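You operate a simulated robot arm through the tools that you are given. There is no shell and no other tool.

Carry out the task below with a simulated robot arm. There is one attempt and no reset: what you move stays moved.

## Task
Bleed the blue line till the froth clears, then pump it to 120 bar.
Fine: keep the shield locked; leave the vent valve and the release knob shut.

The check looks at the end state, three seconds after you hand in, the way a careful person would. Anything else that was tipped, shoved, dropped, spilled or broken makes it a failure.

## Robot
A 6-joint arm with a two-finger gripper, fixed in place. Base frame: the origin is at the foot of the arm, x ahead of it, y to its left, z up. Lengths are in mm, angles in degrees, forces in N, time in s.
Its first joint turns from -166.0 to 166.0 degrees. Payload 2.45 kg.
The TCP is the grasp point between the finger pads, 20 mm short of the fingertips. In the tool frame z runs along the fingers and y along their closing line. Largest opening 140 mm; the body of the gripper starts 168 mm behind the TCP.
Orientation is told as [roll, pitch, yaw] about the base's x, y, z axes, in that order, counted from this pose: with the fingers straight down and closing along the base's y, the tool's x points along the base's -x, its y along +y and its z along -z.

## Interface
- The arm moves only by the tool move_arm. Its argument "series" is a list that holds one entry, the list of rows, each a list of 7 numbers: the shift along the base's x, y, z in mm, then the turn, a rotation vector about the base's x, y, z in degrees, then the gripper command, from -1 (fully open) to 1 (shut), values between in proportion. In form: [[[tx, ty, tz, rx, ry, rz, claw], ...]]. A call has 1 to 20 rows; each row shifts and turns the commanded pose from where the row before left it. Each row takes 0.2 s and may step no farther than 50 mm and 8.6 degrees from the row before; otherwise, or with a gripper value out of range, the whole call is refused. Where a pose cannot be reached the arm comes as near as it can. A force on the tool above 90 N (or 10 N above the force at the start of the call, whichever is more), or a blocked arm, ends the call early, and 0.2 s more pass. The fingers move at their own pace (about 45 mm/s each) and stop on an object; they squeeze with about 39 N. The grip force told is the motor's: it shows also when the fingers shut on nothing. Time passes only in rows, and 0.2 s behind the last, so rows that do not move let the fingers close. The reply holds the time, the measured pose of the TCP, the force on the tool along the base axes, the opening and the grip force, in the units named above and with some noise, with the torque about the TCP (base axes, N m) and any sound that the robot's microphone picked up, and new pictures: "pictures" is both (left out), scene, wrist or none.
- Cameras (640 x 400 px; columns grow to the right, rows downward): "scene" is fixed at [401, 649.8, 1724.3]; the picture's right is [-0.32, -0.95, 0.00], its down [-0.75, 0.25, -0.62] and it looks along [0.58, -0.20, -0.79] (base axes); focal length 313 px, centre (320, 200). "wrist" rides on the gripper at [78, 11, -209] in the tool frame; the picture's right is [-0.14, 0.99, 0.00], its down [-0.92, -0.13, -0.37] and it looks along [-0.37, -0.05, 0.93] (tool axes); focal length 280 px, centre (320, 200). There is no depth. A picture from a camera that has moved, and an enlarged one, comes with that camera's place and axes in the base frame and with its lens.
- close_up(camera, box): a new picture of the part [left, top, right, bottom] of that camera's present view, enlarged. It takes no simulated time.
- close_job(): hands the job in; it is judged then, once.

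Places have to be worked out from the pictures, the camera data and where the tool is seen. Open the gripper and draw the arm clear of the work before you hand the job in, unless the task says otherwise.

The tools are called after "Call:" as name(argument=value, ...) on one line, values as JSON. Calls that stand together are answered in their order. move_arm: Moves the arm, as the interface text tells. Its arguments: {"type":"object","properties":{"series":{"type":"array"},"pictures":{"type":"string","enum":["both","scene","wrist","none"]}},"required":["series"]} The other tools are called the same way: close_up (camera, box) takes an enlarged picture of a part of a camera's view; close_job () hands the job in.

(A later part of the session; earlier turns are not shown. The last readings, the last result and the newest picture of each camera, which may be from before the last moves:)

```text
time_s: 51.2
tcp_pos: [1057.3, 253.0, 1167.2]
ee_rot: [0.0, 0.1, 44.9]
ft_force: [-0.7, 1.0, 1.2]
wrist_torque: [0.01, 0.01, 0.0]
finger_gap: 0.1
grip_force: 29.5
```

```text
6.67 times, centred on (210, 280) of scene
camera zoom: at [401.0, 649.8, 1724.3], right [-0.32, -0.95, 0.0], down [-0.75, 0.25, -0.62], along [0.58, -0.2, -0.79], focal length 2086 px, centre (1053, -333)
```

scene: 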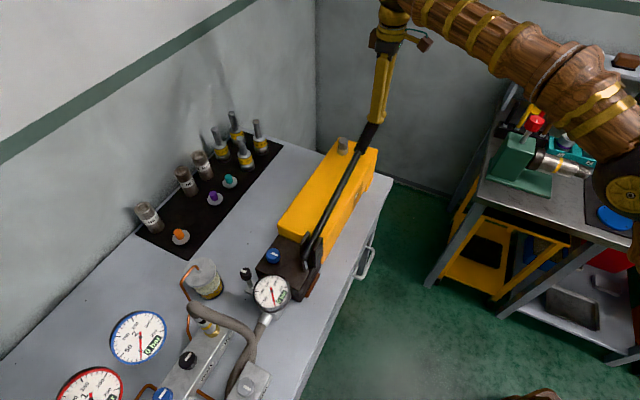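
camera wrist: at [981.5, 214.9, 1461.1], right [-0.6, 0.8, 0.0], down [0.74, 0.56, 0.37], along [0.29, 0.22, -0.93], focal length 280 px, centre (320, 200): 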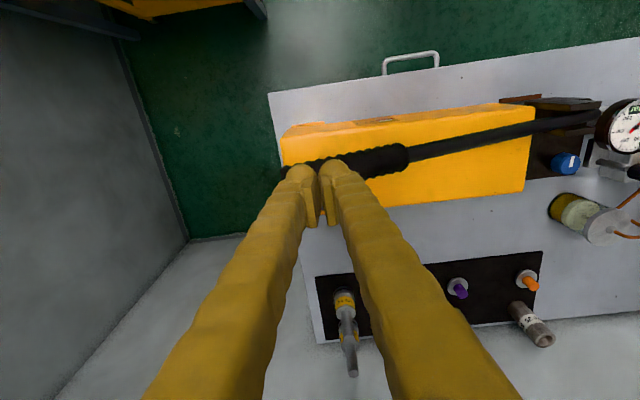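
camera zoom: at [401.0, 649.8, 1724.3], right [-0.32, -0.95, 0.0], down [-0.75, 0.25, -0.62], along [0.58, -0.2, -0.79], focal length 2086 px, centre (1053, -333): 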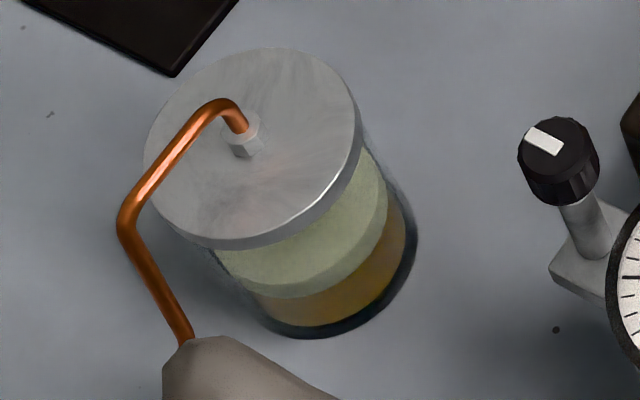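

The fingertips are pressing the lever down with little load. I complete the stroke.

Call:
move_arm(series=[[[5.3, -5.3, -25, 0, 0, 0, 1], [3.9, -3.9, -25, 0, 0, 0, 1], [2.8, -2.8, -25, 0, 0, 0, 1], [1, -1, -12, 0, 0, 0, 1], [0, 0, 0, 0, 0, 0, 1]]], pictures="scene")

Call:
close_up(camera="scene", box=[180, 250, 240, 310])

Call:
close_up(camera="scene", box=[100, 240, 300, 380])

```text
time_s: 52.4
tcp_pos: [1069.4, 239.3, 1082.8]
ee_rot: [0.0, 0.0, 45.0]
ft_force: [-1.7, -0.7, 1.2]
wrist_torque: [-0.04, 0.01, -0.03]
finger_gap: 0.0
grip_force: 29.3
```

scene: 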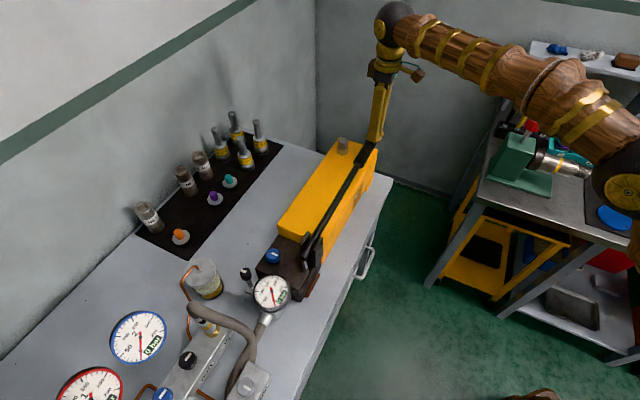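

```text
6.67 times, centred on (210, 280) of scene
camera zoom: at [401.0, 649.8, 1724.3], right [-0.32, -0.95, 0.0], down [-0.75, 0.25, -0.62], along [0.58, -0.2, -0.79], focal length 2086 px, centre (1053, -333)
```

zoom: 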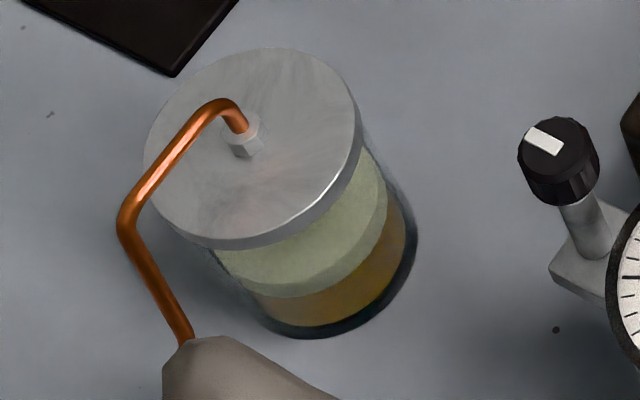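

```text
2.86 times, centred on (200, 310) of scene
camera zoom: at [401.0, 649.8, 1724.3], right [-0.32, -0.95, 0.0], down [-0.75, 0.25, -0.62], along [0.58, -0.2, -0.79], focal length 894 px, centre (663, -114)
```

zoom: 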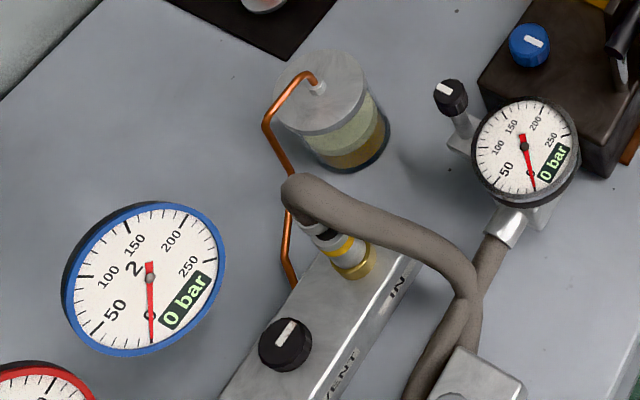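

No visible change after one stroke; it may take several. I run two more strokes and then look again.

Call:
move_arm(series=[[[-3.5, 3.5, 37, 0, 0, 0, 1], [-6, 6, 34, 0, 0, 0, 1], [-7.4, 7.4, 34, 0, 0, 0, 1], [-9.2, 9.2, 34, 0, 0, 0, 1], [9.2, -9.2, -34, 0, 0, 0, 1], [7.4, -7.4, -34, 0, 0, 0, 1], [6, -6, -34, 0, 0, 0, 1], [3.5, -3.5, -41, 0, 0, 0, 1], [-3.5, 3.5, 41, 0, 0, 0, 1], [-6, 6, 34, 0, 0, 0, 1], [-7.4, 7.4, 34, 0, 0, 0, 1], [-9.2, 9.2, 34, 0, 0, 0, 1], [9.2, -9.2, -34, 0, 0, 0, 1], [7.4, -7.4, -34, 0, 0, 0, 1], [6, -6, -34, 0, 0, 0, 1], [3.5, -3.5, -41, 0, 0, 0, 1], [0, 0, 0, 0, 0, 0, 1]]], pictures="scene")

Call:
close_up(camera="scene", box=[180, 250, 240, 310])

Call:
close_up(camera="scene", box=[100, 240, 300, 380])

```text
time_s: 56.0
tcp_pos: [1066.0, 241.8, 1078.1]
ee_rot: [0.1, 0.0, 44.9]
ft_force: [-0.2, -1.6, 1.8]
wrist_torque: [-0.03, 0.01, 0.0]
finger_gap: 0.0
grip_force: 29.5
```

scene: 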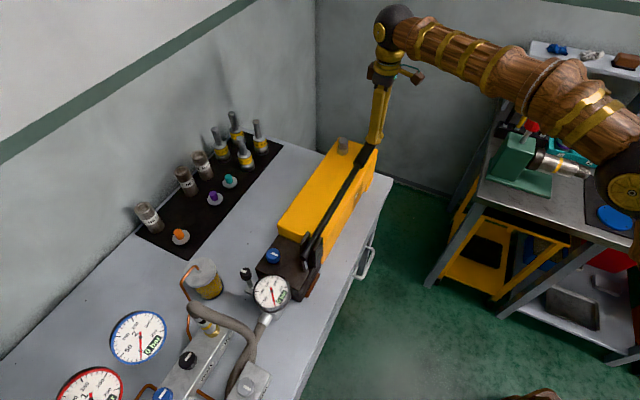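

```text
6.67 times, centred on (210, 280) of scene
camera zoom: at [401.0, 649.8, 1724.3], right [-0.32, -0.95, 0.0], down [-0.75, 0.25, -0.62], along [0.58, -0.2, -0.79], focal length 2086 px, centre (1053, -333)
```

zoom: 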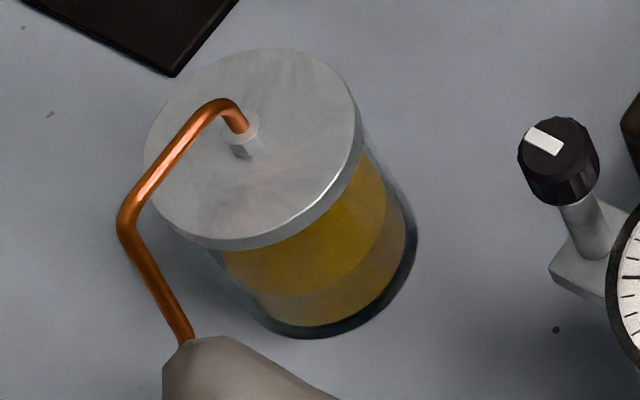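

```text
2.86 times, centred on (200, 310) of scene
camera zoom: at [401.0, 649.8, 1724.3], right [-0.32, -0.95, 0.0], down [-0.75, 0.25, -0.62], along [0.58, -0.2, -0.79], focal length 894 px, centre (663, -114)
```

zoom: 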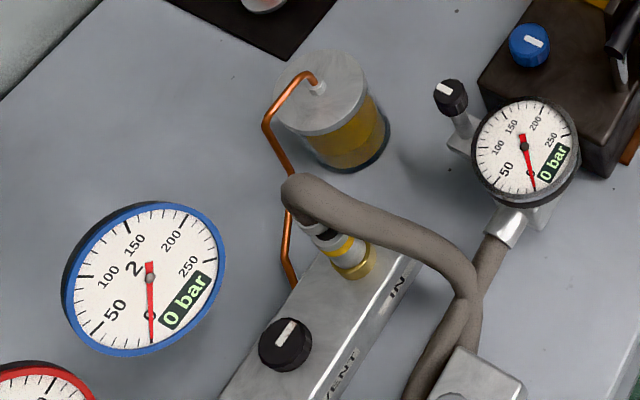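

The froth in the jar has turned to clear amber oil. I will look closer to be sure.

Call:
close_up(camera="scene", box=[194, 262, 226, 302])

```text
10.00 times, centred on (210, 282) of scene
camera zoom: at [401.0, 649.8, 1724.3], right [-0.32, -0.95, 0.0], down [-0.75, 0.25, -0.62], along [0.58, -0.2, -0.79], focal length 3130 px, centre (1420, -620)
```

zoom: 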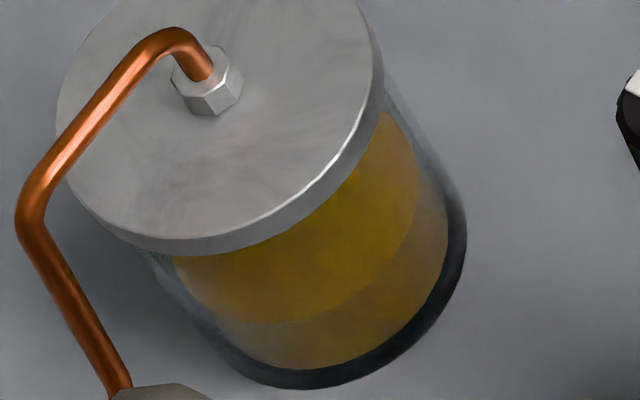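

The oil is clear and the line is bled. I rise off the lever and retrace the path to the VENT knob to shut it.

Call:
move_arm(series=[[[-3.5, 3.5, 41, 0, 0, 0, 1], [-6, 6, 34, 0, 0, 0, 1], [-7.4, 7.4, 34, 0, 0, 0, 1], [-9.2, 9.2, 34, 0, 0, 0, 1], [0, 0, 33, 0, 0, 0, 1], [-27.1, 41, 0, 0, 0, 0, 1], [-27.1, 41, 0, 0, 0, 0, 1], [-27.1, 41, 0, 0, 0, 0, 1], [-27.1, 41, 0, 0, 0, 0, 1], [-27.1, 41, 0, 0, 0, 0, 1], [-27.1, 41, 0, 0, 0, 0, 1], [-27.1, 41, 0, 0, 0, 0, 1], [-27.1, 41, 0, 0, 0, 0, 0.26], [-27.1, 41, 0, 0, 0, 0, 0.26], [-27.1, 41, 0, 0, 0, 0, 0.26], [-27.1, 41, 0, 0, 0, 0, 0.26], [-27.1, 41, 0, 0, 0, 0, 0.26], [-27.1, 41, -10, 0, 0, 0, 0.26], [-27.1, 41, -20, 0, 0, 0, 0.26]]], pictures="none")

Call:
move_arm(series=[[[-27.1, 41, 0, 0, 0, 0, 0.26], [0, 0, -25, 0, 0, 0, 0.26], [0, 0, 0, 0, 0, 0, 0.26]]], pictures="both")

```text
refused: row 18 steps farther than a row can; nothing moved
```

```text
time_s: 56.8
tcp_pos: [1040.3, 283.3, 1061.7]
ee_rot: [-0.3, -0.6, 44.9]
ft_force: [7.3, -5.1, 14.1]
wrist_torque: [0.2, 0.27, -0.02]
finger_gap: 46.7
grip_force: 0.0
stopped in row 3: the force on the tool passed its limit at 97 N (the readings are from after the stop); the commanded pose is now the measured one
camera wrist: at [973.6, 234.0, 1270.6], right [-0.6, 0.8, 0.0], down [0.74, 0.56, 0.38], along [0.31, 0.23, -0.93], focal length 280 px, centre (320, 200)
```

scene: 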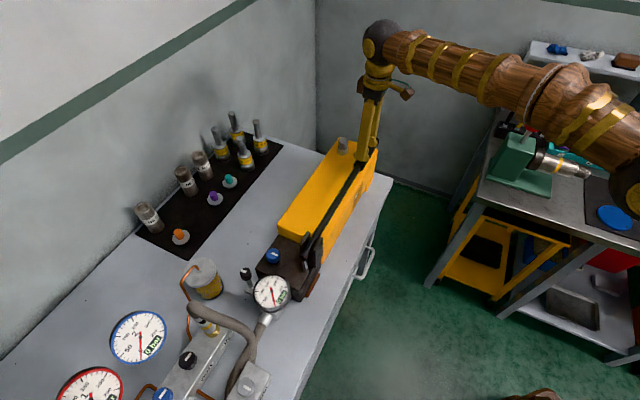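
wrist: 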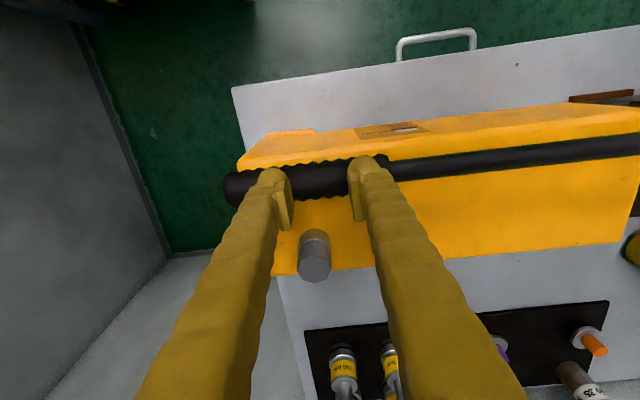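

The longer call was refused for step size, and the follow-up call ran from here, pressing the lever on its stop and sliding sideways. I should not have chained the two. I check the pump before doing anything else.

Call:
close_up(camera="scene", box=[230, 200, 330, 280])

Call:
close_up(camera="scene", box=[180, 250, 240, 310])

Call:
close_up(camera="wrist", box=[210, 120, 430, 300])

Call:
close_up(camera="scene", box=[300, 60, 420, 160])

```text
5.00 times, centred on (280, 240) of scene
camera zoom: at [401.0, 649.8, 1724.3], right [-0.32, -0.95, 0.0], down [-0.75, 0.25, -0.62], along [0.58, -0.2, -0.79], focal length 1565 px, centre (520, 0)
```

zoom: 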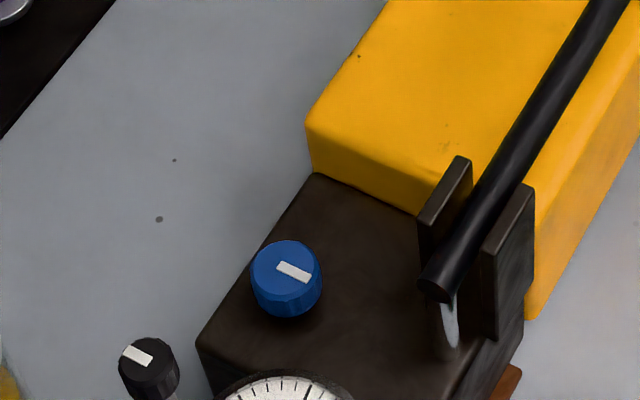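

```text
6.67 times, centred on (210, 280) of scene
camera zoom: at [401.0, 649.8, 1724.3], right [-0.32, -0.95, 0.0], down [-0.75, 0.25, -0.62], along [0.58, -0.2, -0.79], focal length 2086 px, centre (1053, -333)
```

zoom: 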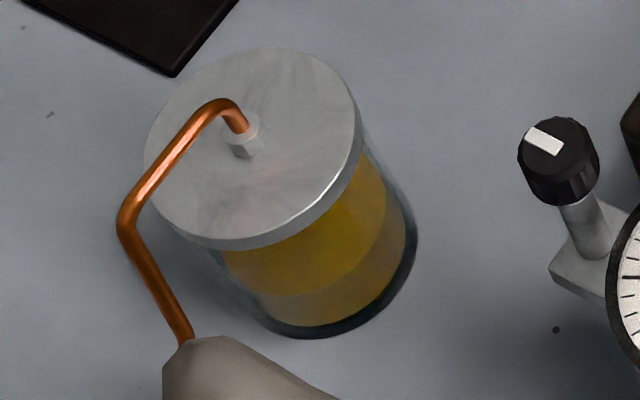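

```text
2.22 times, centred on (320, 210) of wrist
camera zoom: at [973.6, 234.0, 1270.6], right [-0.6, 0.8, 0.0], down [0.74, 0.56, 0.38], along [0.31, 0.23, -0.93], focal length 623 px, centre (320, 178)
```

zoom: 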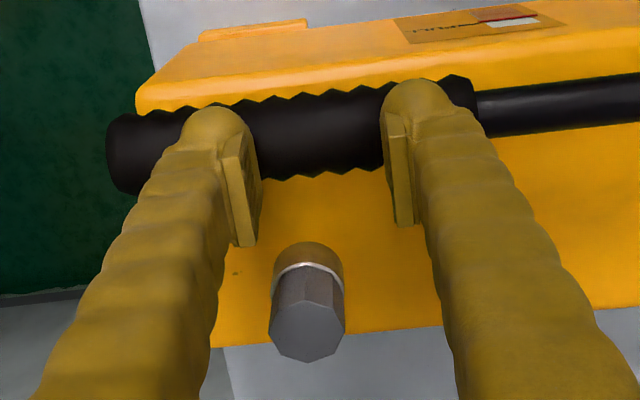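

```text
4.00 times, centred on (360, 110) of scene
camera zoom: at [401.0, 649.8, 1724.3], right [-0.32, -0.95, 0.0], down [-0.75, 0.25, -0.62], along [0.58, -0.2, -0.79], focal length 1252 px, centre (160, 560)
```

zoom: 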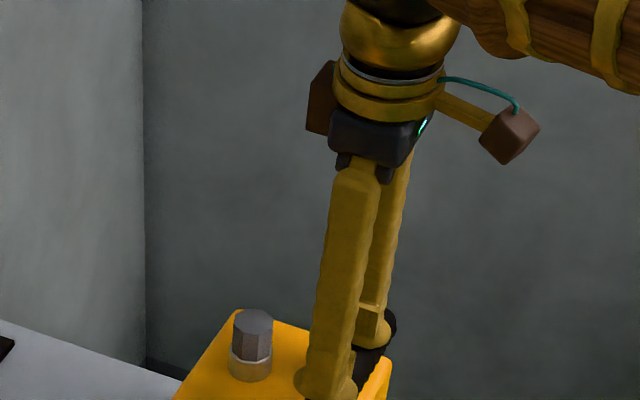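

The pump, release knob and jar are all unmoved, so no harm was done. I rise straight up, letting the lever follow, correct the tiny tilt, and then travel to the VENT knob.

Call:
move_arm(series=[[[0, 0, 36, 0, 0, 0, 0.26], [0, 0, 36, 0, 0, 0, 0.26], [0, 0, 36, 0.3, 0.6, 0, 0.26], [0, 0, 36, 0, 0, 0, 0.26], [0, 0, 36, 0, 0, 0, 0.26], [0, 0, 0, 0, 0, 0, 0.26]]], pictures="scene")

```text
time_s: 58.2
tcp_pos: [1038.0, 283.4, 1240.3]
ee_rot: [0.5, -0.2, 44.9]
ft_force: [0.7, 0.3, 0.0]
wrist_torque: [0.02, -0.02, 0.01]
finger_gap: 51.7
grip_force: 0.0
```

scene: 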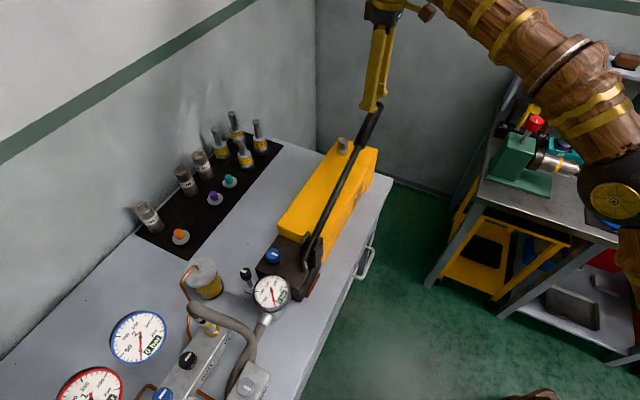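

Clear of the lever, which sprang back up. Now I travel to above the VENT knob, trimming the small tilt on the way.

Call:
move_arm(series=[[[-26.6, 40.25, 0, -0.5, -0.2, 0, 0.26], [-26.6, 40.25, 0, 0, 0, 0, 0.26], [-26.6, 40.25, 0, 0, 0, 0, 0.26], [-26.6, 40.25, 0, 0, 0, 0, 0.26], [-26.6, 40.25, 0, 0, 0, 0, 0.26], [-26.6, 40.25, 0, 0, 0, 0, 0.26], [-26.6, 40.25, 0, 0, 0, 0, 0.26], [-26.6, 40.25, 0, 0, 0, 0, 0.26], [-26.6, 40.25, 0, 0, 0, 0, 0.26], [-26.6, 40.25, 0, 0, 0, 0, 0.26], [-26.6, 40.25, 0, 0, 0, 0, 0.26], [-26.6, 40.25, 0, 0, 0, 0, 0.26], [-26.6, 40.25, 0, 0, 0, 0, 0.26], [-26.6, 40.25, 0, 0, 0, 0, 0.26], [-26.6, 40.25, 0, 0, 0, 0, 0.26], [0, 0, 0, 0, 0, 0, 0.26]]], pictures="wrist")

```text
time_s: 61.6
tcp_pos: [639.9, 885.1, 1242.5]
ee_rot: [-0.1, -0.1, 44.9]
ft_force: [-0.3, 0.6, 0.1]
wrist_torque: [-0.01, -0.03, 0.01]
finger_gap: 51.7
grip_force: 0.1
camera wrist: at [576.4, 836.8, 1451.2], right [-0.6, 0.8, 0.0], down [0.74, 0.56, 0.37], along [0.3, 0.22, -0.93], focal length 280 px, centre (320, 200)
```

wrist: 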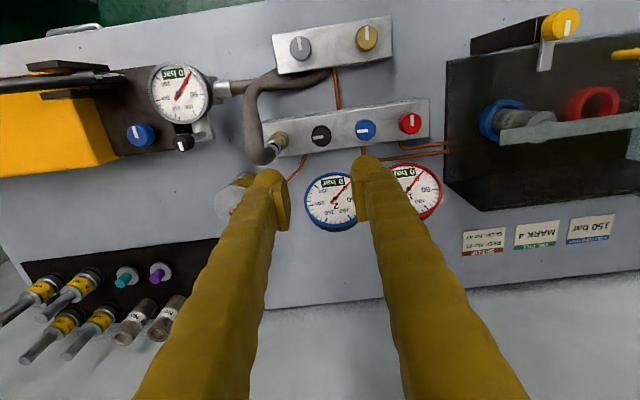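

I am positioned over VENT. I descend to just above the knob and recheck the centring.

Call:
move_arm(series=[[[0, 0, -45, 0, 0, 0, 0.26], [0, 0, -45, 0, 0, 0, 0.26], [0, 0, -45, 0, 0, 0, 0.26], [0, 0, -45, 0, 0, 0, 0.26], [0, 0, -40, 0, 0, 0, 0.26], [0, 0, -40, 0, 0, 0, 0.26], [0, 0, 0, 0, 0, 0, 0.26]]], pictures="wrist")

Call:
close_up(camera="wrist", box=[260, 120, 400, 220])

```text
time_s: 63.2
tcp_pos: [638.3, 883.9, 981.2]
ee_rot: [0.0, -0.1, 44.8]
ft_force: [-0.7, 0.7, -0.3]
wrist_torque: [-0.03, -0.02, -0.01]
finger_gap: 51.6
grip_force: 0.1
camera wrist: at [574.6, 835.7, 1189.8], right [-0.6, 0.8, 0.0], down [0.74, 0.56, 0.37], along [0.3, 0.22, -0.93], focal length 280 px, centre (320, 200)
```

wrist: 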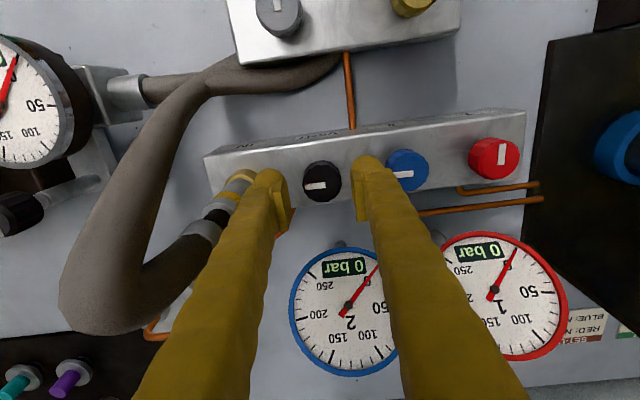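

```text
4.00 times, centred on (330, 170) of wrist
camera zoom: at [574.6, 835.7, 1189.8], right [-0.6, 0.8, 0.0], down [0.74, 0.56, 0.37], along [0.3, 0.22, -0.93], focal length 1122 px, centre (280, 320)
```

zoom: 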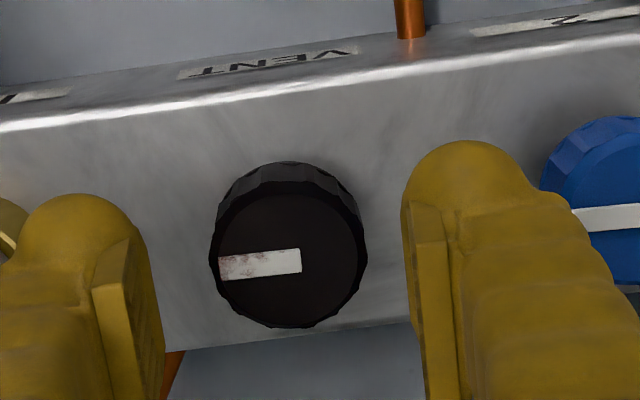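

The knob centre is about 4 mm further back and 2 mm to the side, which matches the earlier good grasp at (640.6, 887.4). I shift, lower around it and close.

Call:
move_arm(series=[[[2, 3.8, -12, 0, 0, 0, 0.26], [0, 0, -12, 0, 0, 0, 0.26], [0, 0, -7, 0, 0, 0, 0.26], [0, 0, 0, 0, 0, 0, 0.26]]], pictures="none")

Call:
close_up(camera="wrist", box=[260, 130, 400, 230])

```text
time_s: 64.2
tcp_pos: [642.4, 890.9, 950.0]
ee_rot: [-0.1, -0.1, 44.9]
ft_force: [-0.7, 0.0, -0.8]
wrist_torque: [0.02, -0.01, -0.01]
finger_gap: 51.8
grip_force: 0.0
```

```text
4.00 times, centred on (330, 180) of wrist
camera zoom: at [577.8, 842.3, 1158.5], right [-0.6, 0.8, 0.0], down [0.74, 0.56, 0.37], along [0.3, 0.22, -0.93], focal length 1122 px, centre (280, 280)
```

zoom: 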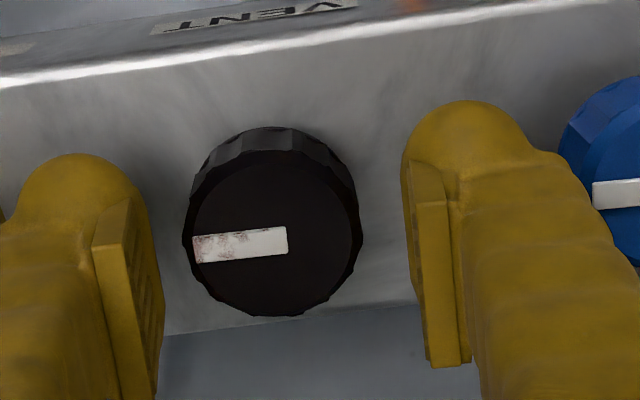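

I overshot slightly, so I move back (−1.6, −3.1) and close on the knob.

Call:
move_arm(series=[[[-1.6, -3.1, 0, 0, 0, 0, 0.26], [0, 0, 0, 0, 0, 0, 0.45], [0, 0, 0, 0, 0, 0, 0.53], [0, 0, 0, 0, 0, 0, 0.53], [0, 0, 0, 0, 0, 0, 0.53]]], pictures="none")

Call:
close_up(camera="wrist", box=[260, 130, 400, 230])

```text
time_s: 65.4
tcp_pos: [640.2, 887.4, 950.1]
ee_rot: [-0.1, -0.1, 45.0]
ft_force: [-8.1, 4.2, -1.2]
wrist_torque: [0.06, 0.06, 0.02]
finger_gap: 34.6
grip_force: 45.1
```

```text
4.00 times, centred on (330, 180) of wrist
camera zoom: at [576.1, 838.9, 1158.7], right [-0.6, 0.8, 0.0], down [0.74, 0.56, 0.37], along [0.3, 0.22, -0.93], focal length 1122 px, centre (280, 280)
```

zoom: 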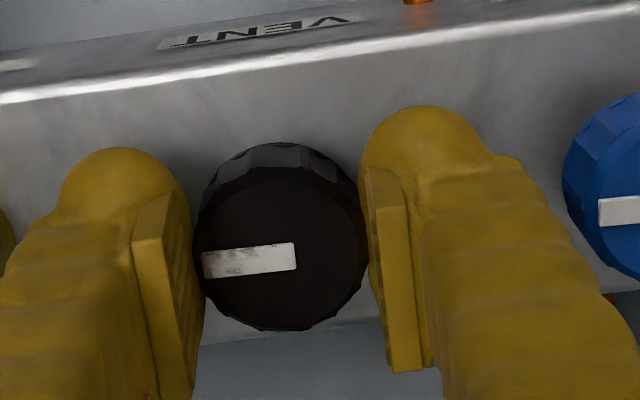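

Gripped and well centred. I turn the VENT knob clockwise in stages.

Call:
move_arm(series=[[[0, 0, 0, 0, 0, -8, 0.53], [0, 0, 0, 0, 0, -8, 0.53], [0, 0, 0, 0, 0, -8, 0.53], [0, 0, 0, 0, 0, 0, 0.53]]], pictures="none")

```text
time_s: 66.4
tcp_pos: [639.3, 887.6, 950.2]
ee_rot: [0.0, 0.0, 20.9]
ft_force: [-22.5, -0.2, -3.1]
wrist_torque: [0.01, 0.27, -0.01]
finger_gap: 34.5
grip_force: 45.2
```

Call:
move_arm(series=[[[-0.7, 0, 0, 0, 0, -8, 0.53], [0, 0, 0, 0, 0, -8, 0.53], [0, 0, 0, 0, 0, -8, 0.53], [0, 0, 0, 0, 0, 0, 0.53]]], pictures="none")

```text
time_s: 67.4
tcp_pos: [640.0, 887.0, 949.5]
ee_rot: [0.0, -0.2, -3.2]
ft_force: [0.6, 8.7, 1.1]
wrist_torque: [0.07, -0.07, 0.0]
finger_gap: 34.5
grip_force: 44.9
```

The side load is small now. I continue the turn.

Call:
move_arm(series=[[[0, 0, 0, 0, 0, -8, 0.53], [0, 0, 0, 0, 0, -8, 0.53], [0, 0, 0, 0, 0, -8, 0.53], [0, 0, 0, 0, 0, 0, 0.53]]], pictures="none")

```text
time_s: 68.4
tcp_pos: [640.4, 888.0, 950.7]
ee_rot: [-0.1, -0.1, -27.2]
ft_force: [13.4, 11.9, 2.3]
wrist_torque: [0.12, -0.18, 0.03]
finger_gap: 34.7
grip_force: 45.1
```

Call:
move_arm(series=[[[0.4, 0.3, 0, 0, 0, -6, 0.53], [0, 0, 0, 0, 0, -6, 0.53], [0, 0, 0, 0, 0, -6, 0.53], [0, 0, 0, 0, 0, 0, 0.53]]], pictures="none")

Call:
close_up(camera="wrist", box=[260, 80, 400, 230])

```text
time_s: 69.4
tcp_pos: [640.6, 887.3, 950.5]
ee_rot: [0.0, -0.1, -45.1]
ft_force: [8.6, 7.1, 4.9]
wrist_torque: [0.03, -0.09, 0.46]
finger_gap: 34.8
grip_force: 44.9
```

```text
2.67 times, centred on (330, 155) of wrist
camera zoom: at [591.9, 950.8, 1158.7], right [0.8, 0.6, 0.0], down [0.56, -0.74, 0.37], along [0.22, -0.3, -0.93], focal length 748 px, centre (293, 320)
```

zoom: 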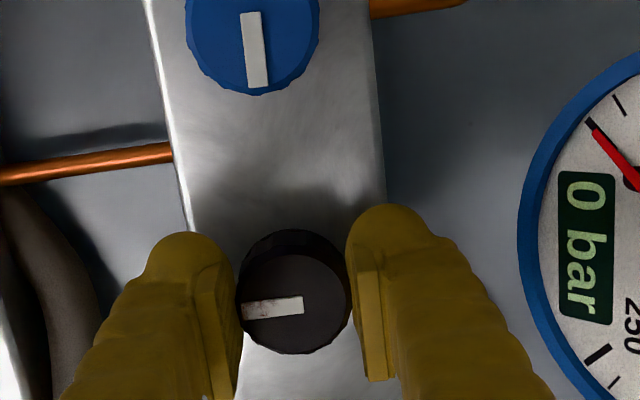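

The torque rose to about 0.46 N·m at the end, so VENT has reached its shut stop. I open and lift straight up.

Call:
move_arm(series=[[[0, 0, 0, 0, 0, 0, 0.26], [0, 0, 0, 0, 0, 0, 0.26], [0, 0, 20, 0, 0, 0, 0.26], [0, 0, 45, 0, 0, 0, 0.26], [0, 0, 45, 0, 0, 0, 0.26], [0, 0, 45, 0, 0, 0, 0.26], [0, 0, 45, 0, 0, 0, 0.26], [0, 0, 45, 0, 0, 0, 0.26], [0, 0, 45, 0, 0, 0, 0.26], [0, 0, 0, 0, 0, 0, 0.26]]], pictures="wrist")

Call:
close_up(camera="wrist", box=[260, 60, 420, 240])

```text
time_s: 71.6
tcp_pos: [639.8, 889.0, 1240.2]
ee_rot: [-0.1, 0.0, -45.1]
ft_force: [-0.3, 0.6, -0.1]
wrist_torque: [0.0, -0.01, -0.03]
finger_gap: 52.0
grip_force: 0.0
camera wrist: at [592.8, 951.9, 1448.6], right [0.8, 0.6, 0.0], down [0.56, -0.74, 0.37], along [0.22, -0.3, -0.93], focal length 280 px, centre (320, 200)
```

wrist: 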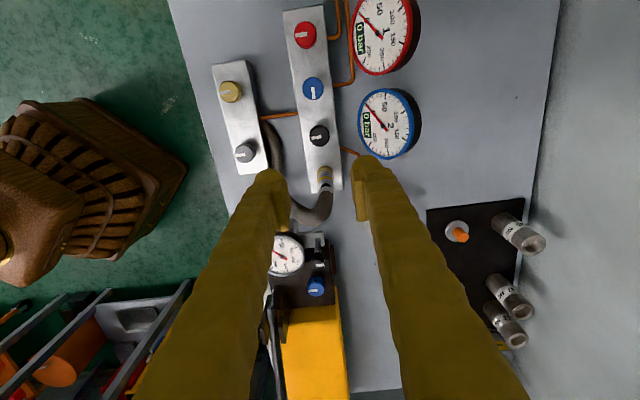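

```text
2.22 times, centred on (340, 150) of wrist
camera zoom: at [592.8, 951.9, 1448.6], right [0.8, 0.6, 0.0], down [0.56, -0.74, 0.37], along [0.22, -0.3, -0.93], focal length 623 px, centre (276, 311)
```

zoom: 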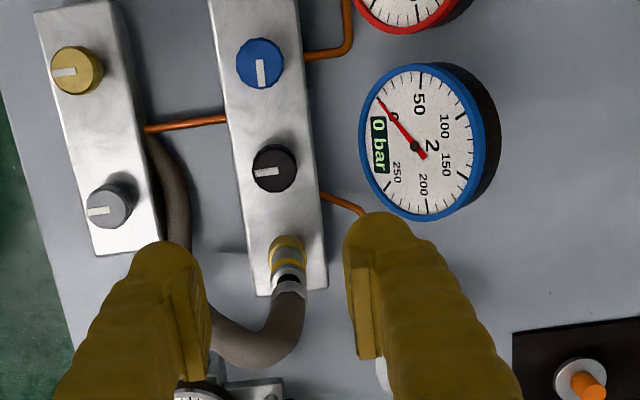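

VENT is back to shut, pointing toward the operator like red, while blue stays open. I return to above the lever, turning to yaw +45° with the fingers closed.

Call:
move_arm(series=[[[27, -41.5, 0, 0, 0, 6, 1], [27, -41.5, 0, 0, 0, 6, 1], [27, -41.5, 0, 0, 0, 6, 1], [27, -41.5, 0, 0, 0, 6, 1], [27, -41.5, 0, 0, 0, 6, 1], [27, -41.5, 0, 0, 0, 6, 1], [27, -41.5, 0, 0, 0, 6, 1], [27, -41.5, 0, 0, 0, 6, 1], [27, -41.5, 0, 0, 0, 6, 1], [27, -41.5, 0, 0, 0, 6, 1], [27, -41.5, 0, 0, 0, 6, 1], [27, -41.5, 0, 0, 0, 6, 1], [27, -41.5, 0, 0, 0, 6, 1], [27, -41.5, 5, 0, 0, 6, 1], [27, -41.5, 5, 0, 0, 6, 1], [0, 0, 0, 0, 0, 0, 1]]])

Call:
close_up(camera="wrist", box=[260, 120, 420, 220])

```text
time_s: 75.0
tcp_pos: [1042.1, 262.0, 1250.1]
ee_rot: [-0.1, -0.1, 45.0]
ft_force: [-0.4, 0.0, 0.2]
wrist_torque: [0.02, 0.01, -0.03]
finger_gap: 0.0
grip_force: 29.8
camera wrist: at [978.8, 214.1, 1459.2], right [-0.6, 0.8, 0.0], down [0.74, 0.56, 0.37], along [0.3, 0.22, -0.93], focal length 280 px, centre (320, 200)
```

scene: 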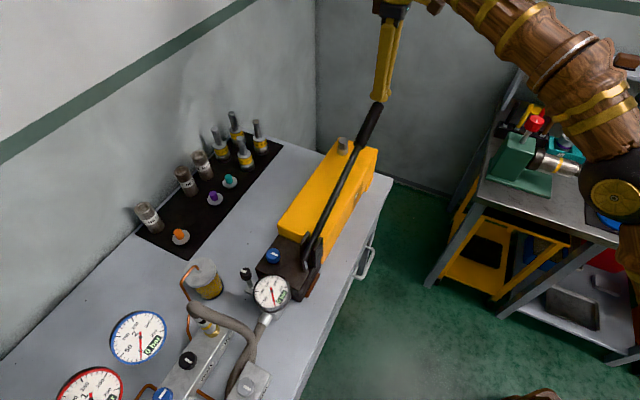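
wrist: 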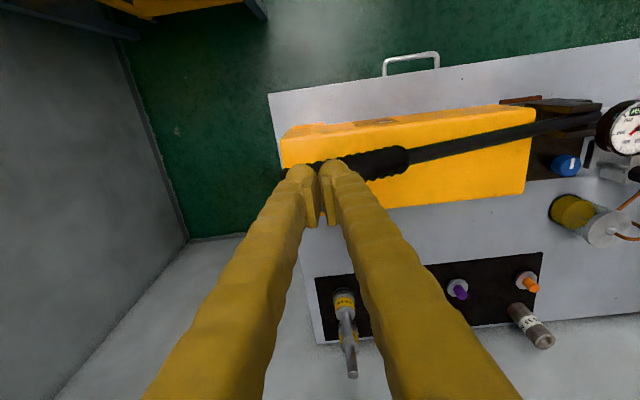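

```text
4.00 times, centred on (340, 170) of wrist
camera zoom: at [978.8, 214.1, 1459.2], right [-0.6, 0.8, 0.0], down [0.74, 0.56, 0.37], along [0.3, 0.22, -0.93], focal length 1122 px, centre (240, 320)
```

zoom: 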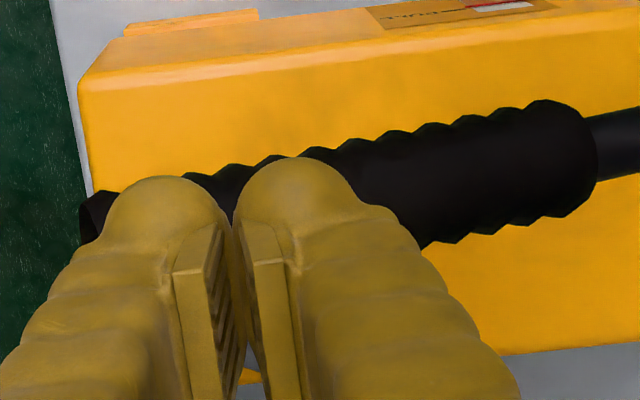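

The lever sits about 2 mm further back relative to the tool, so I correct that. Then I lower on to it and press the first pressure stroke part way, reading force and gauge.

Call:
move_arm(series=[[[1.7, 1.7, -18, 0, 0, 0, 1], [0, 0, -15, 0, 0, 0, 1], [7.4, -7.4, -25, 0, 0, 0, 1], [6.4, -6.4, -25, 0, 0, 0, 1], [5.3, -5.3, -25, 0, 0, 0, 1], [0, 0, 0, 0, 0, 0, 1]]], pictures="scene")

Call:
close_up(camera="scene", box=[100, 240, 300, 380])

```text
time_s: 76.4
tcp_pos: [1062.6, 247.0, 1142.7]
ee_rot: [-0.1, -0.1, 44.8]
ft_force: [-2.6, 1.8, 2.9]
wrist_torque: [-0.04, 0.03, -0.08]
finger_gap: 0.2
grip_force: 29.5
```

scene: 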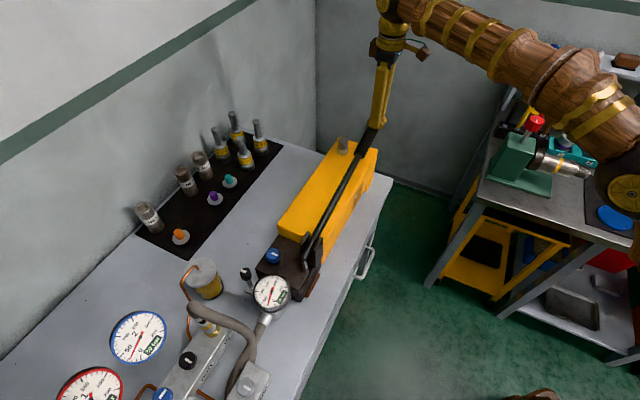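

```text
2.86 times, centred on (200, 310) of scene
camera zoom: at [401.0, 649.8, 1724.3], right [-0.32, -0.95, 0.0], down [-0.75, 0.25, -0.62], along [0.58, -0.2, -0.79], focal length 894 px, centre (663, -114)
```

zoom: 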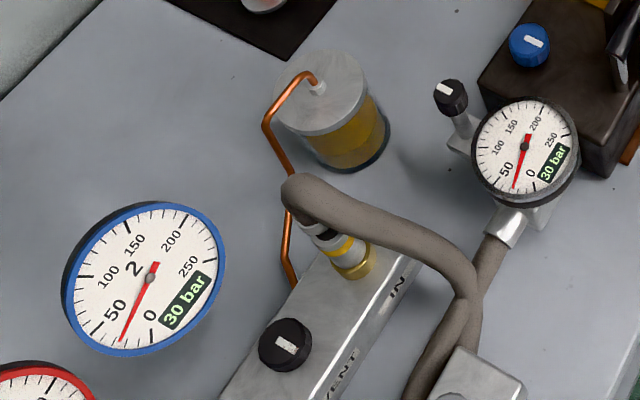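

Pressure is building: 30 bar on both gauges part way through the stroke, with little force. I complete this stroke.

Call:
move_arm(series=[[[3.9, -3.9, -25, 0, 0, 0, 1], [2.8, -2.8, -25, 0, 0, 0, 1], [1, -1, -11, 0, 0, 0, 1], [0, 0, 0, 0, 0, 0, 1]]], pictures="scene")

Call:
close_up(camera="scene", box=[100, 240, 300, 380])

```text
time_s: 77.4
tcp_pos: [1075.3, 240.1, 1081.7]
ee_rot: [0.0, -0.1, 45.0]
ft_force: [-2.1, -2.3, 6.5]
wrist_torque: [-0.12, 0.02, -0.06]
finger_gap: 0.0
grip_force: 29.5
```

scene: 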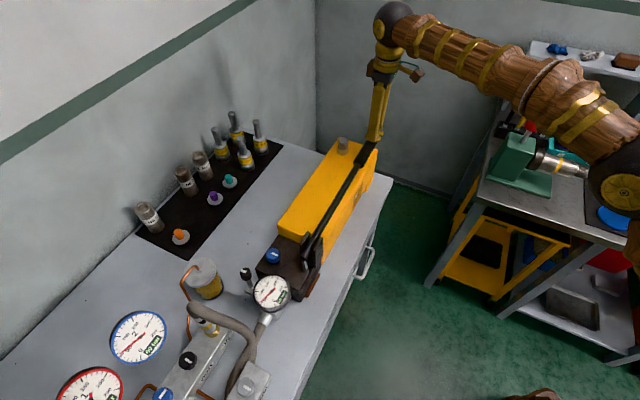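

```text
2.86 times, centred on (200, 310) of scene
camera zoom: at [401.0, 649.8, 1724.3], right [-0.32, -0.95, 0.0], down [-0.75, 0.25, -0.62], along [0.58, -0.2, -0.79], focal length 894 px, centre (663, -114)
```

zoom: 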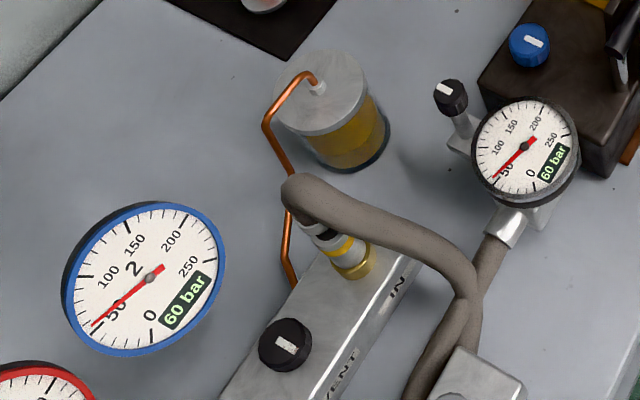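

One stroke gives 60 bar, so a second should end near 120. I raise the lever fully, then press down again and stop short to read the gauge.

Call:
move_arm(series=[[[-3.5, 3.5, 36, 0, 0, 0, 1], [-6, 6, 34, 0, 0, 0, 1], [-7.4, 7.4, 34, 0, 0, 0, 1], [-9.2, 9.2, 34, 0, 0, 0, 1], [0, 0, 0, 0, 0, 0, 1], [7.4, -7.4, -27, 0, 0, 0, 1], [6.4, -6.4, -25, 0, 0, 0, 1], [5.3, -5.3, -25, 0, 0, 0, 1], [3.9, -3.9, -25, 0, 0, 0, 1], [0, 0, 0, 0, 0, 0, 1]]], pictures="scene")

Call:
close_up(camera="scene", box=[100, 240, 300, 380])

```text
time_s: 79.6
tcp_pos: [1071.2, 243.0, 1115.7]
ee_rot: [-0.1, 0.0, 45.0]
ft_force: [-6.0, 2.1, 7.7]
wrist_torque: [-0.02, 0.08, -0.03]
finger_gap: 0.0
grip_force: 29.6
```

scene: 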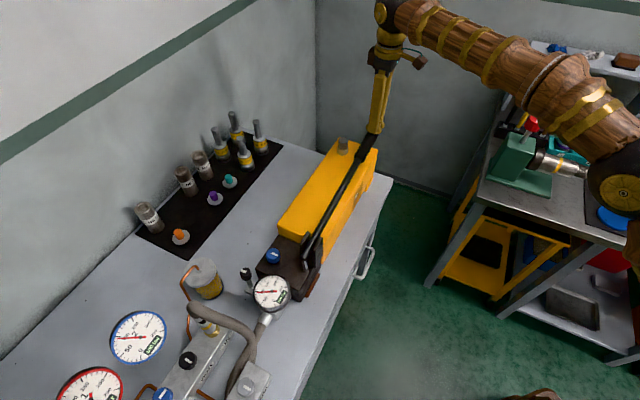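

```text
2.86 times, centred on (200, 310) of scene
camera zoom: at [401.0, 649.8, 1724.3], right [-0.32, -0.95, 0.0], down [-0.75, 0.25, -0.62], along [0.58, -0.2, -0.79], focal length 894 px, centre (663, -114)
```

zoom: 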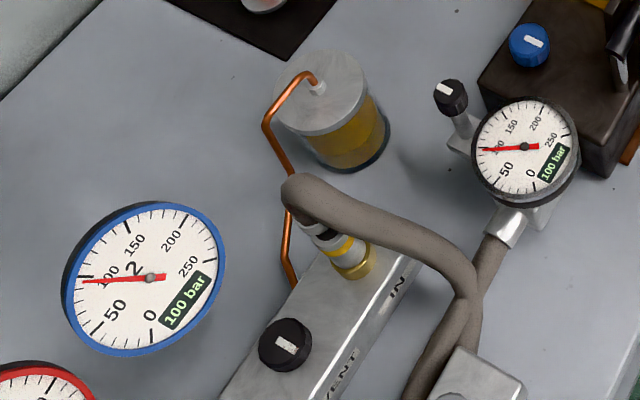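

The gauges read 100 bar. I zoom in on the blue dial to read it precisely.

Call:
close_up(camera="scene", box=[108, 308, 168, 366])

Call:
close_up(camera="scene", box=[250, 270, 292, 312])

```text
6.90 times, centred on (138, 337) of scene
camera zoom: at [401.0, 649.8, 1724.3], right [-0.32, -0.95, 0.0], down [-0.75, 0.25, -0.62], along [0.58, -0.2, -0.79], focal length 2158 px, centre (1575, -745)
```

zoom: 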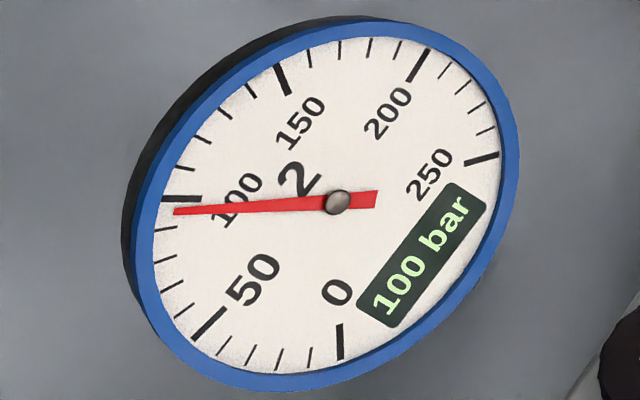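

```text
9.52 times, centred on (271, 291) of scene
camera zoom: at [401.0, 649.8, 1724.3], right [-0.32, -0.95, 0.0], down [-0.75, 0.25, -0.62], along [0.58, -0.2, -0.79], focal length 2980 px, centre (787, -667)
```

zoom: 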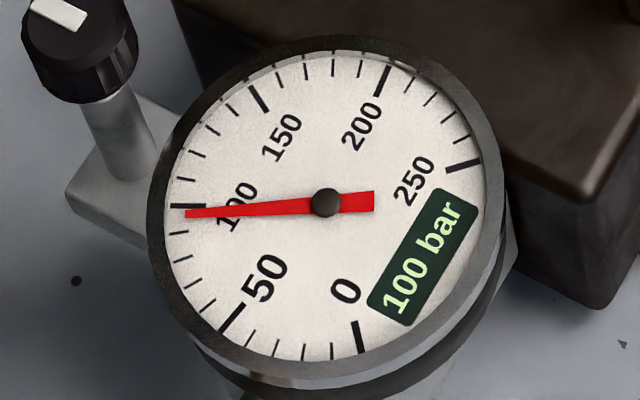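

The digital readout rounds to 10 bar; the needles show about 97 bar. I press the rest of this stroke and read again.

Call:
move_arm(series=[[[2, -2, -18, 0, 0, 0, 1], [1.5, -1.5, -17, 0, 0, 0, 1], [0, 0, 0, 0, 0, 0, 1]]], pictures="none")

Call:
close_up(camera="scene", box=[108, 308, 168, 366])

Call:
close_up(camera="scene", box=[250, 270, 292, 312])

```text
time_s: 80.4
tcp_pos: [1075.3, 239.8, 1081.6]
ee_rot: [-0.1, -0.1, 44.9]
ft_force: [-2.9, -0.4, 10.1]
wrist_torque: [-0.08, -0.04, -0.03]
finger_gap: 0.1
grip_force: 29.7
```

```text
6.90 times, centred on (138, 337) of scene
camera zoom: at [401.0, 649.8, 1724.3], right [-0.32, -0.95, 0.0], down [-0.75, 0.25, -0.62], along [0.58, -0.2, -0.79], focal length 2158 px, centre (1575, -745)
```

zoom: 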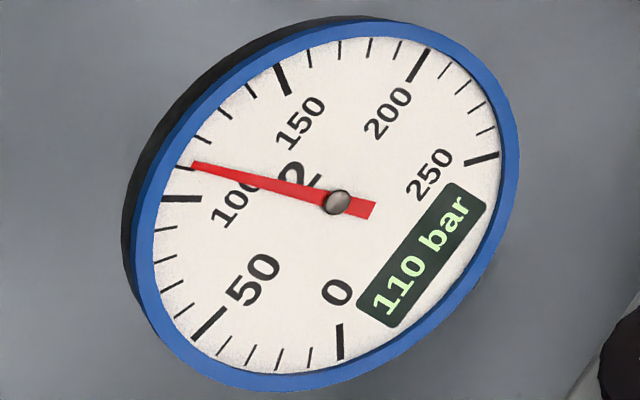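

```text
9.52 times, centred on (271, 291) of scene
camera zoom: at [401.0, 649.8, 1724.3], right [-0.32, -0.95, 0.0], down [-0.75, 0.25, -0.62], along [0.58, -0.2, -0.79], focal length 2980 px, centre (787, -667)
```

zoom: 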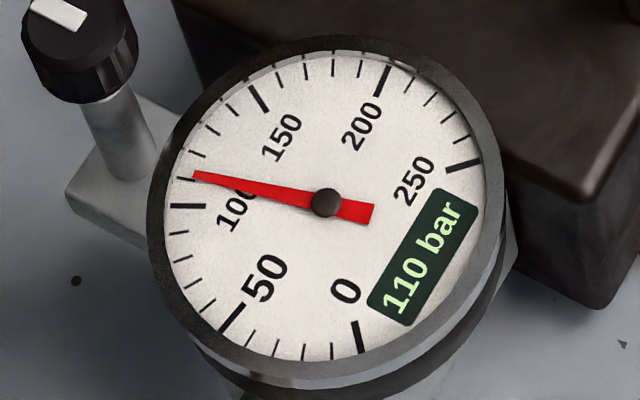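

Now about 111 bar, at roughly 0.43 bar per mm of travel. I let the lever rise 35 mm and press back 18 mm, which should add about 7 bar.

Call:
move_arm(series=[[[-1.5, 1.5, 17, 0, 0, 0, 1], [-2, 2, 18, 0, 0, 0, 1], [0, 0, 0, 0, 0, 0, 1], [1, -1, -9, 0, 0, 0, 1], [1, -1, -9, 0, 0, 0, 1], [0, 0, 0, 0, 0, 0, 1]]], pictures="none")

Call:
close_up(camera="scene", box=[108, 308, 168, 366])

Call:
close_up(camera="scene", box=[250, 270, 292, 312])

```text
time_s: 81.8
tcp_pos: [1070.8, 239.3, 1098.6]
ee_rot: [-0.1, -0.1, 44.8]
ft_force: [-3.9, -0.8, 10.1]
wrist_torque: [-0.11, -0.01, -0.03]
finger_gap: 0.0
grip_force: 29.4
```

```text
6.90 times, centred on (138, 337) of scene
camera zoom: at [401.0, 649.8, 1724.3], right [-0.32, -0.95, 0.0], down [-0.75, 0.25, -0.62], along [0.58, -0.2, -0.79], focal length 2158 px, centre (1575, -745)
```

zoom: 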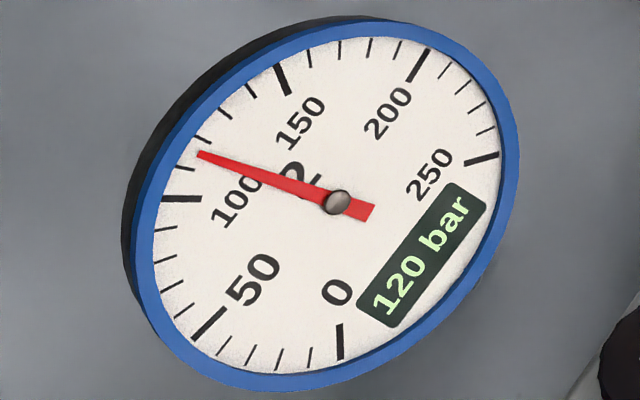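

```text
9.52 times, centred on (271, 291) of scene
camera zoom: at [401.0, 649.8, 1724.3], right [-0.32, -0.95, 0.0], down [-0.75, 0.25, -0.62], along [0.58, -0.2, -0.79], focal length 2980 px, centre (787, -667)
```

zoom: 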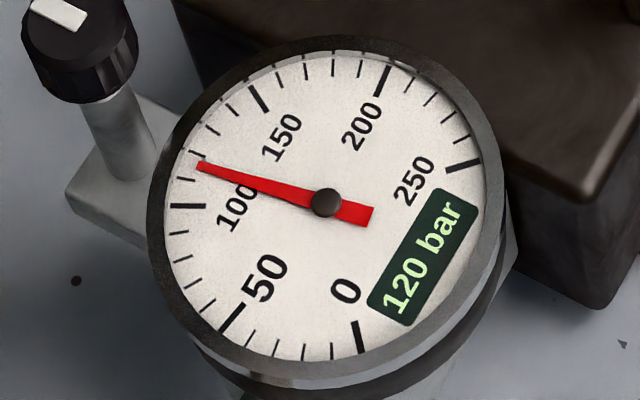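

The needles show about 115.7 bar. I press another 9 mm and read again.

Call:
move_arm(series=[[[0.5, -0.5, -5, 0, 0, 0, 1], [0.3, -0.3, -4, 0, 0, 0, 1], [0, 0, 0, 0, 0, 0, 1]]], pictures="none")

Call:
close_up(camera="scene", box=[108, 308, 168, 366])

Call:
close_up(camera="scene", box=[250, 270, 292, 312])

```text
time_s: 82.6
tcp_pos: [1073.3, 241.5, 1088.6]
ee_rot: [-0.1, -0.1, 45.0]
ft_force: [0.7, -1.0, 11.2]
wrist_torque: [-0.08, -0.04, 0.01]
finger_gap: 0.0
grip_force: 29.3
```

```text
6.90 times, centred on (138, 337) of scene
camera zoom: at [401.0, 649.8, 1724.3], right [-0.32, -0.95, 0.0], down [-0.75, 0.25, -0.62], along [0.58, -0.2, -0.79], focal length 2158 px, centre (1575, -745)
```

zoom: 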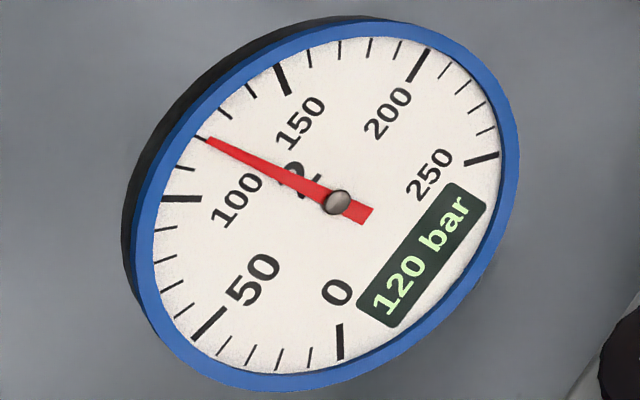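

```text
9.52 times, centred on (271, 291) of scene
camera zoom: at [401.0, 649.8, 1724.3], right [-0.32, -0.95, 0.0], down [-0.75, 0.25, -0.62], along [0.58, -0.2, -0.79], focal length 2980 px, centre (787, -667)
```

zoom: 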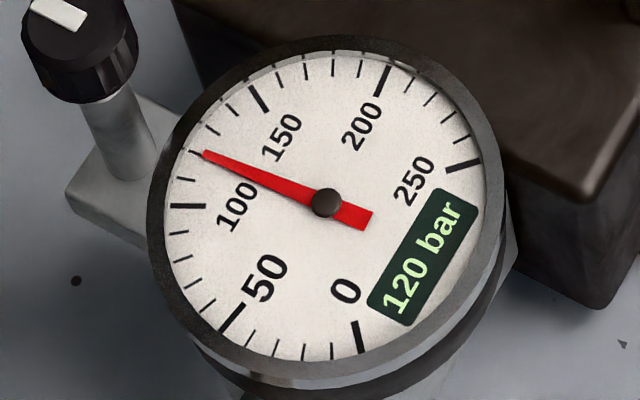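

The needles sit on the 120 mark. I lift off the lever gently and check that the pressure holds.

Call:
move_arm(series=[[[-1.5, 1.5, 20, 0, 0, 0, 1], [-4, 4, 30, 0, 0, 0, 1], [-6.5, 6.5, 34, 0, 0, 0, 1], [-9.2, 9.2, 34, 0, 0, 0, 1], [0, 0, 25, 0, 0, 0, 1], [0, 0, 35, 0, 0, 0, 1], [0, 0, 0, 0, 0, 0, 1]]], pictures="scene")

Call:
close_up(camera="scene", box=[108, 308, 168, 366])

Call:
close_up(camera="scene", box=[250, 270, 292, 312])

```text
time_s: 84.2
tcp_pos: [1048.8, 260.1, 1268.2]
ee_rot: [-0.1, -0.1, 44.9]
ft_force: [0.2, 0.2, 0.2]
wrist_torque: [-0.03, 0.0, 0.0]
finger_gap: 0.0
grip_force: 29.0
```

scene: 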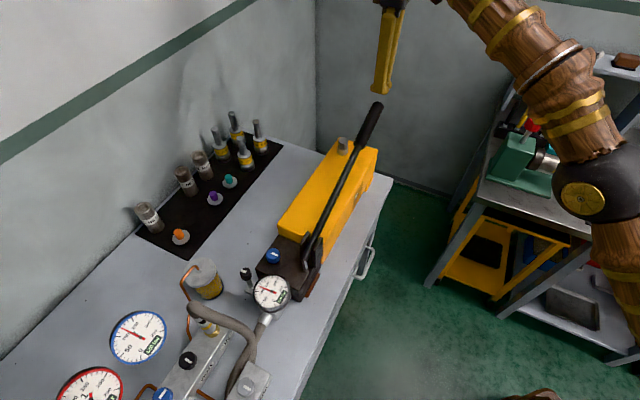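

```text
6.90 times, centred on (138, 337) of scene
camera zoom: at [401.0, 649.8, 1724.3], right [-0.32, -0.95, 0.0], down [-0.75, 0.25, -0.62], along [0.58, -0.2, -0.79], focal length 2158 px, centre (1575, -745)
```

zoom: 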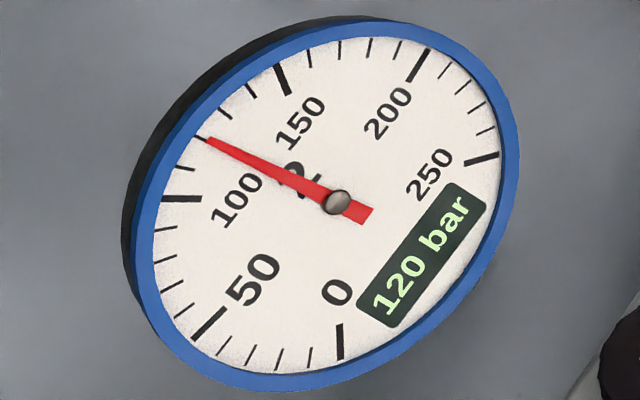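

```text
9.52 times, centred on (271, 291) of scene
camera zoom: at [401.0, 649.8, 1724.3], right [-0.32, -0.95, 0.0], down [-0.75, 0.25, -0.62], along [0.58, -0.2, -0.79], focal length 2980 px, centre (787, -667)
```

zoom: 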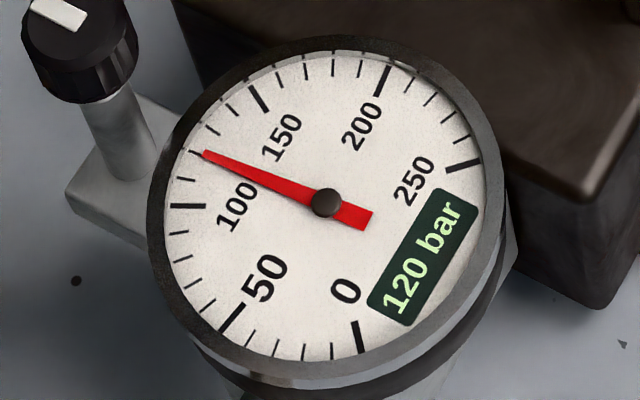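

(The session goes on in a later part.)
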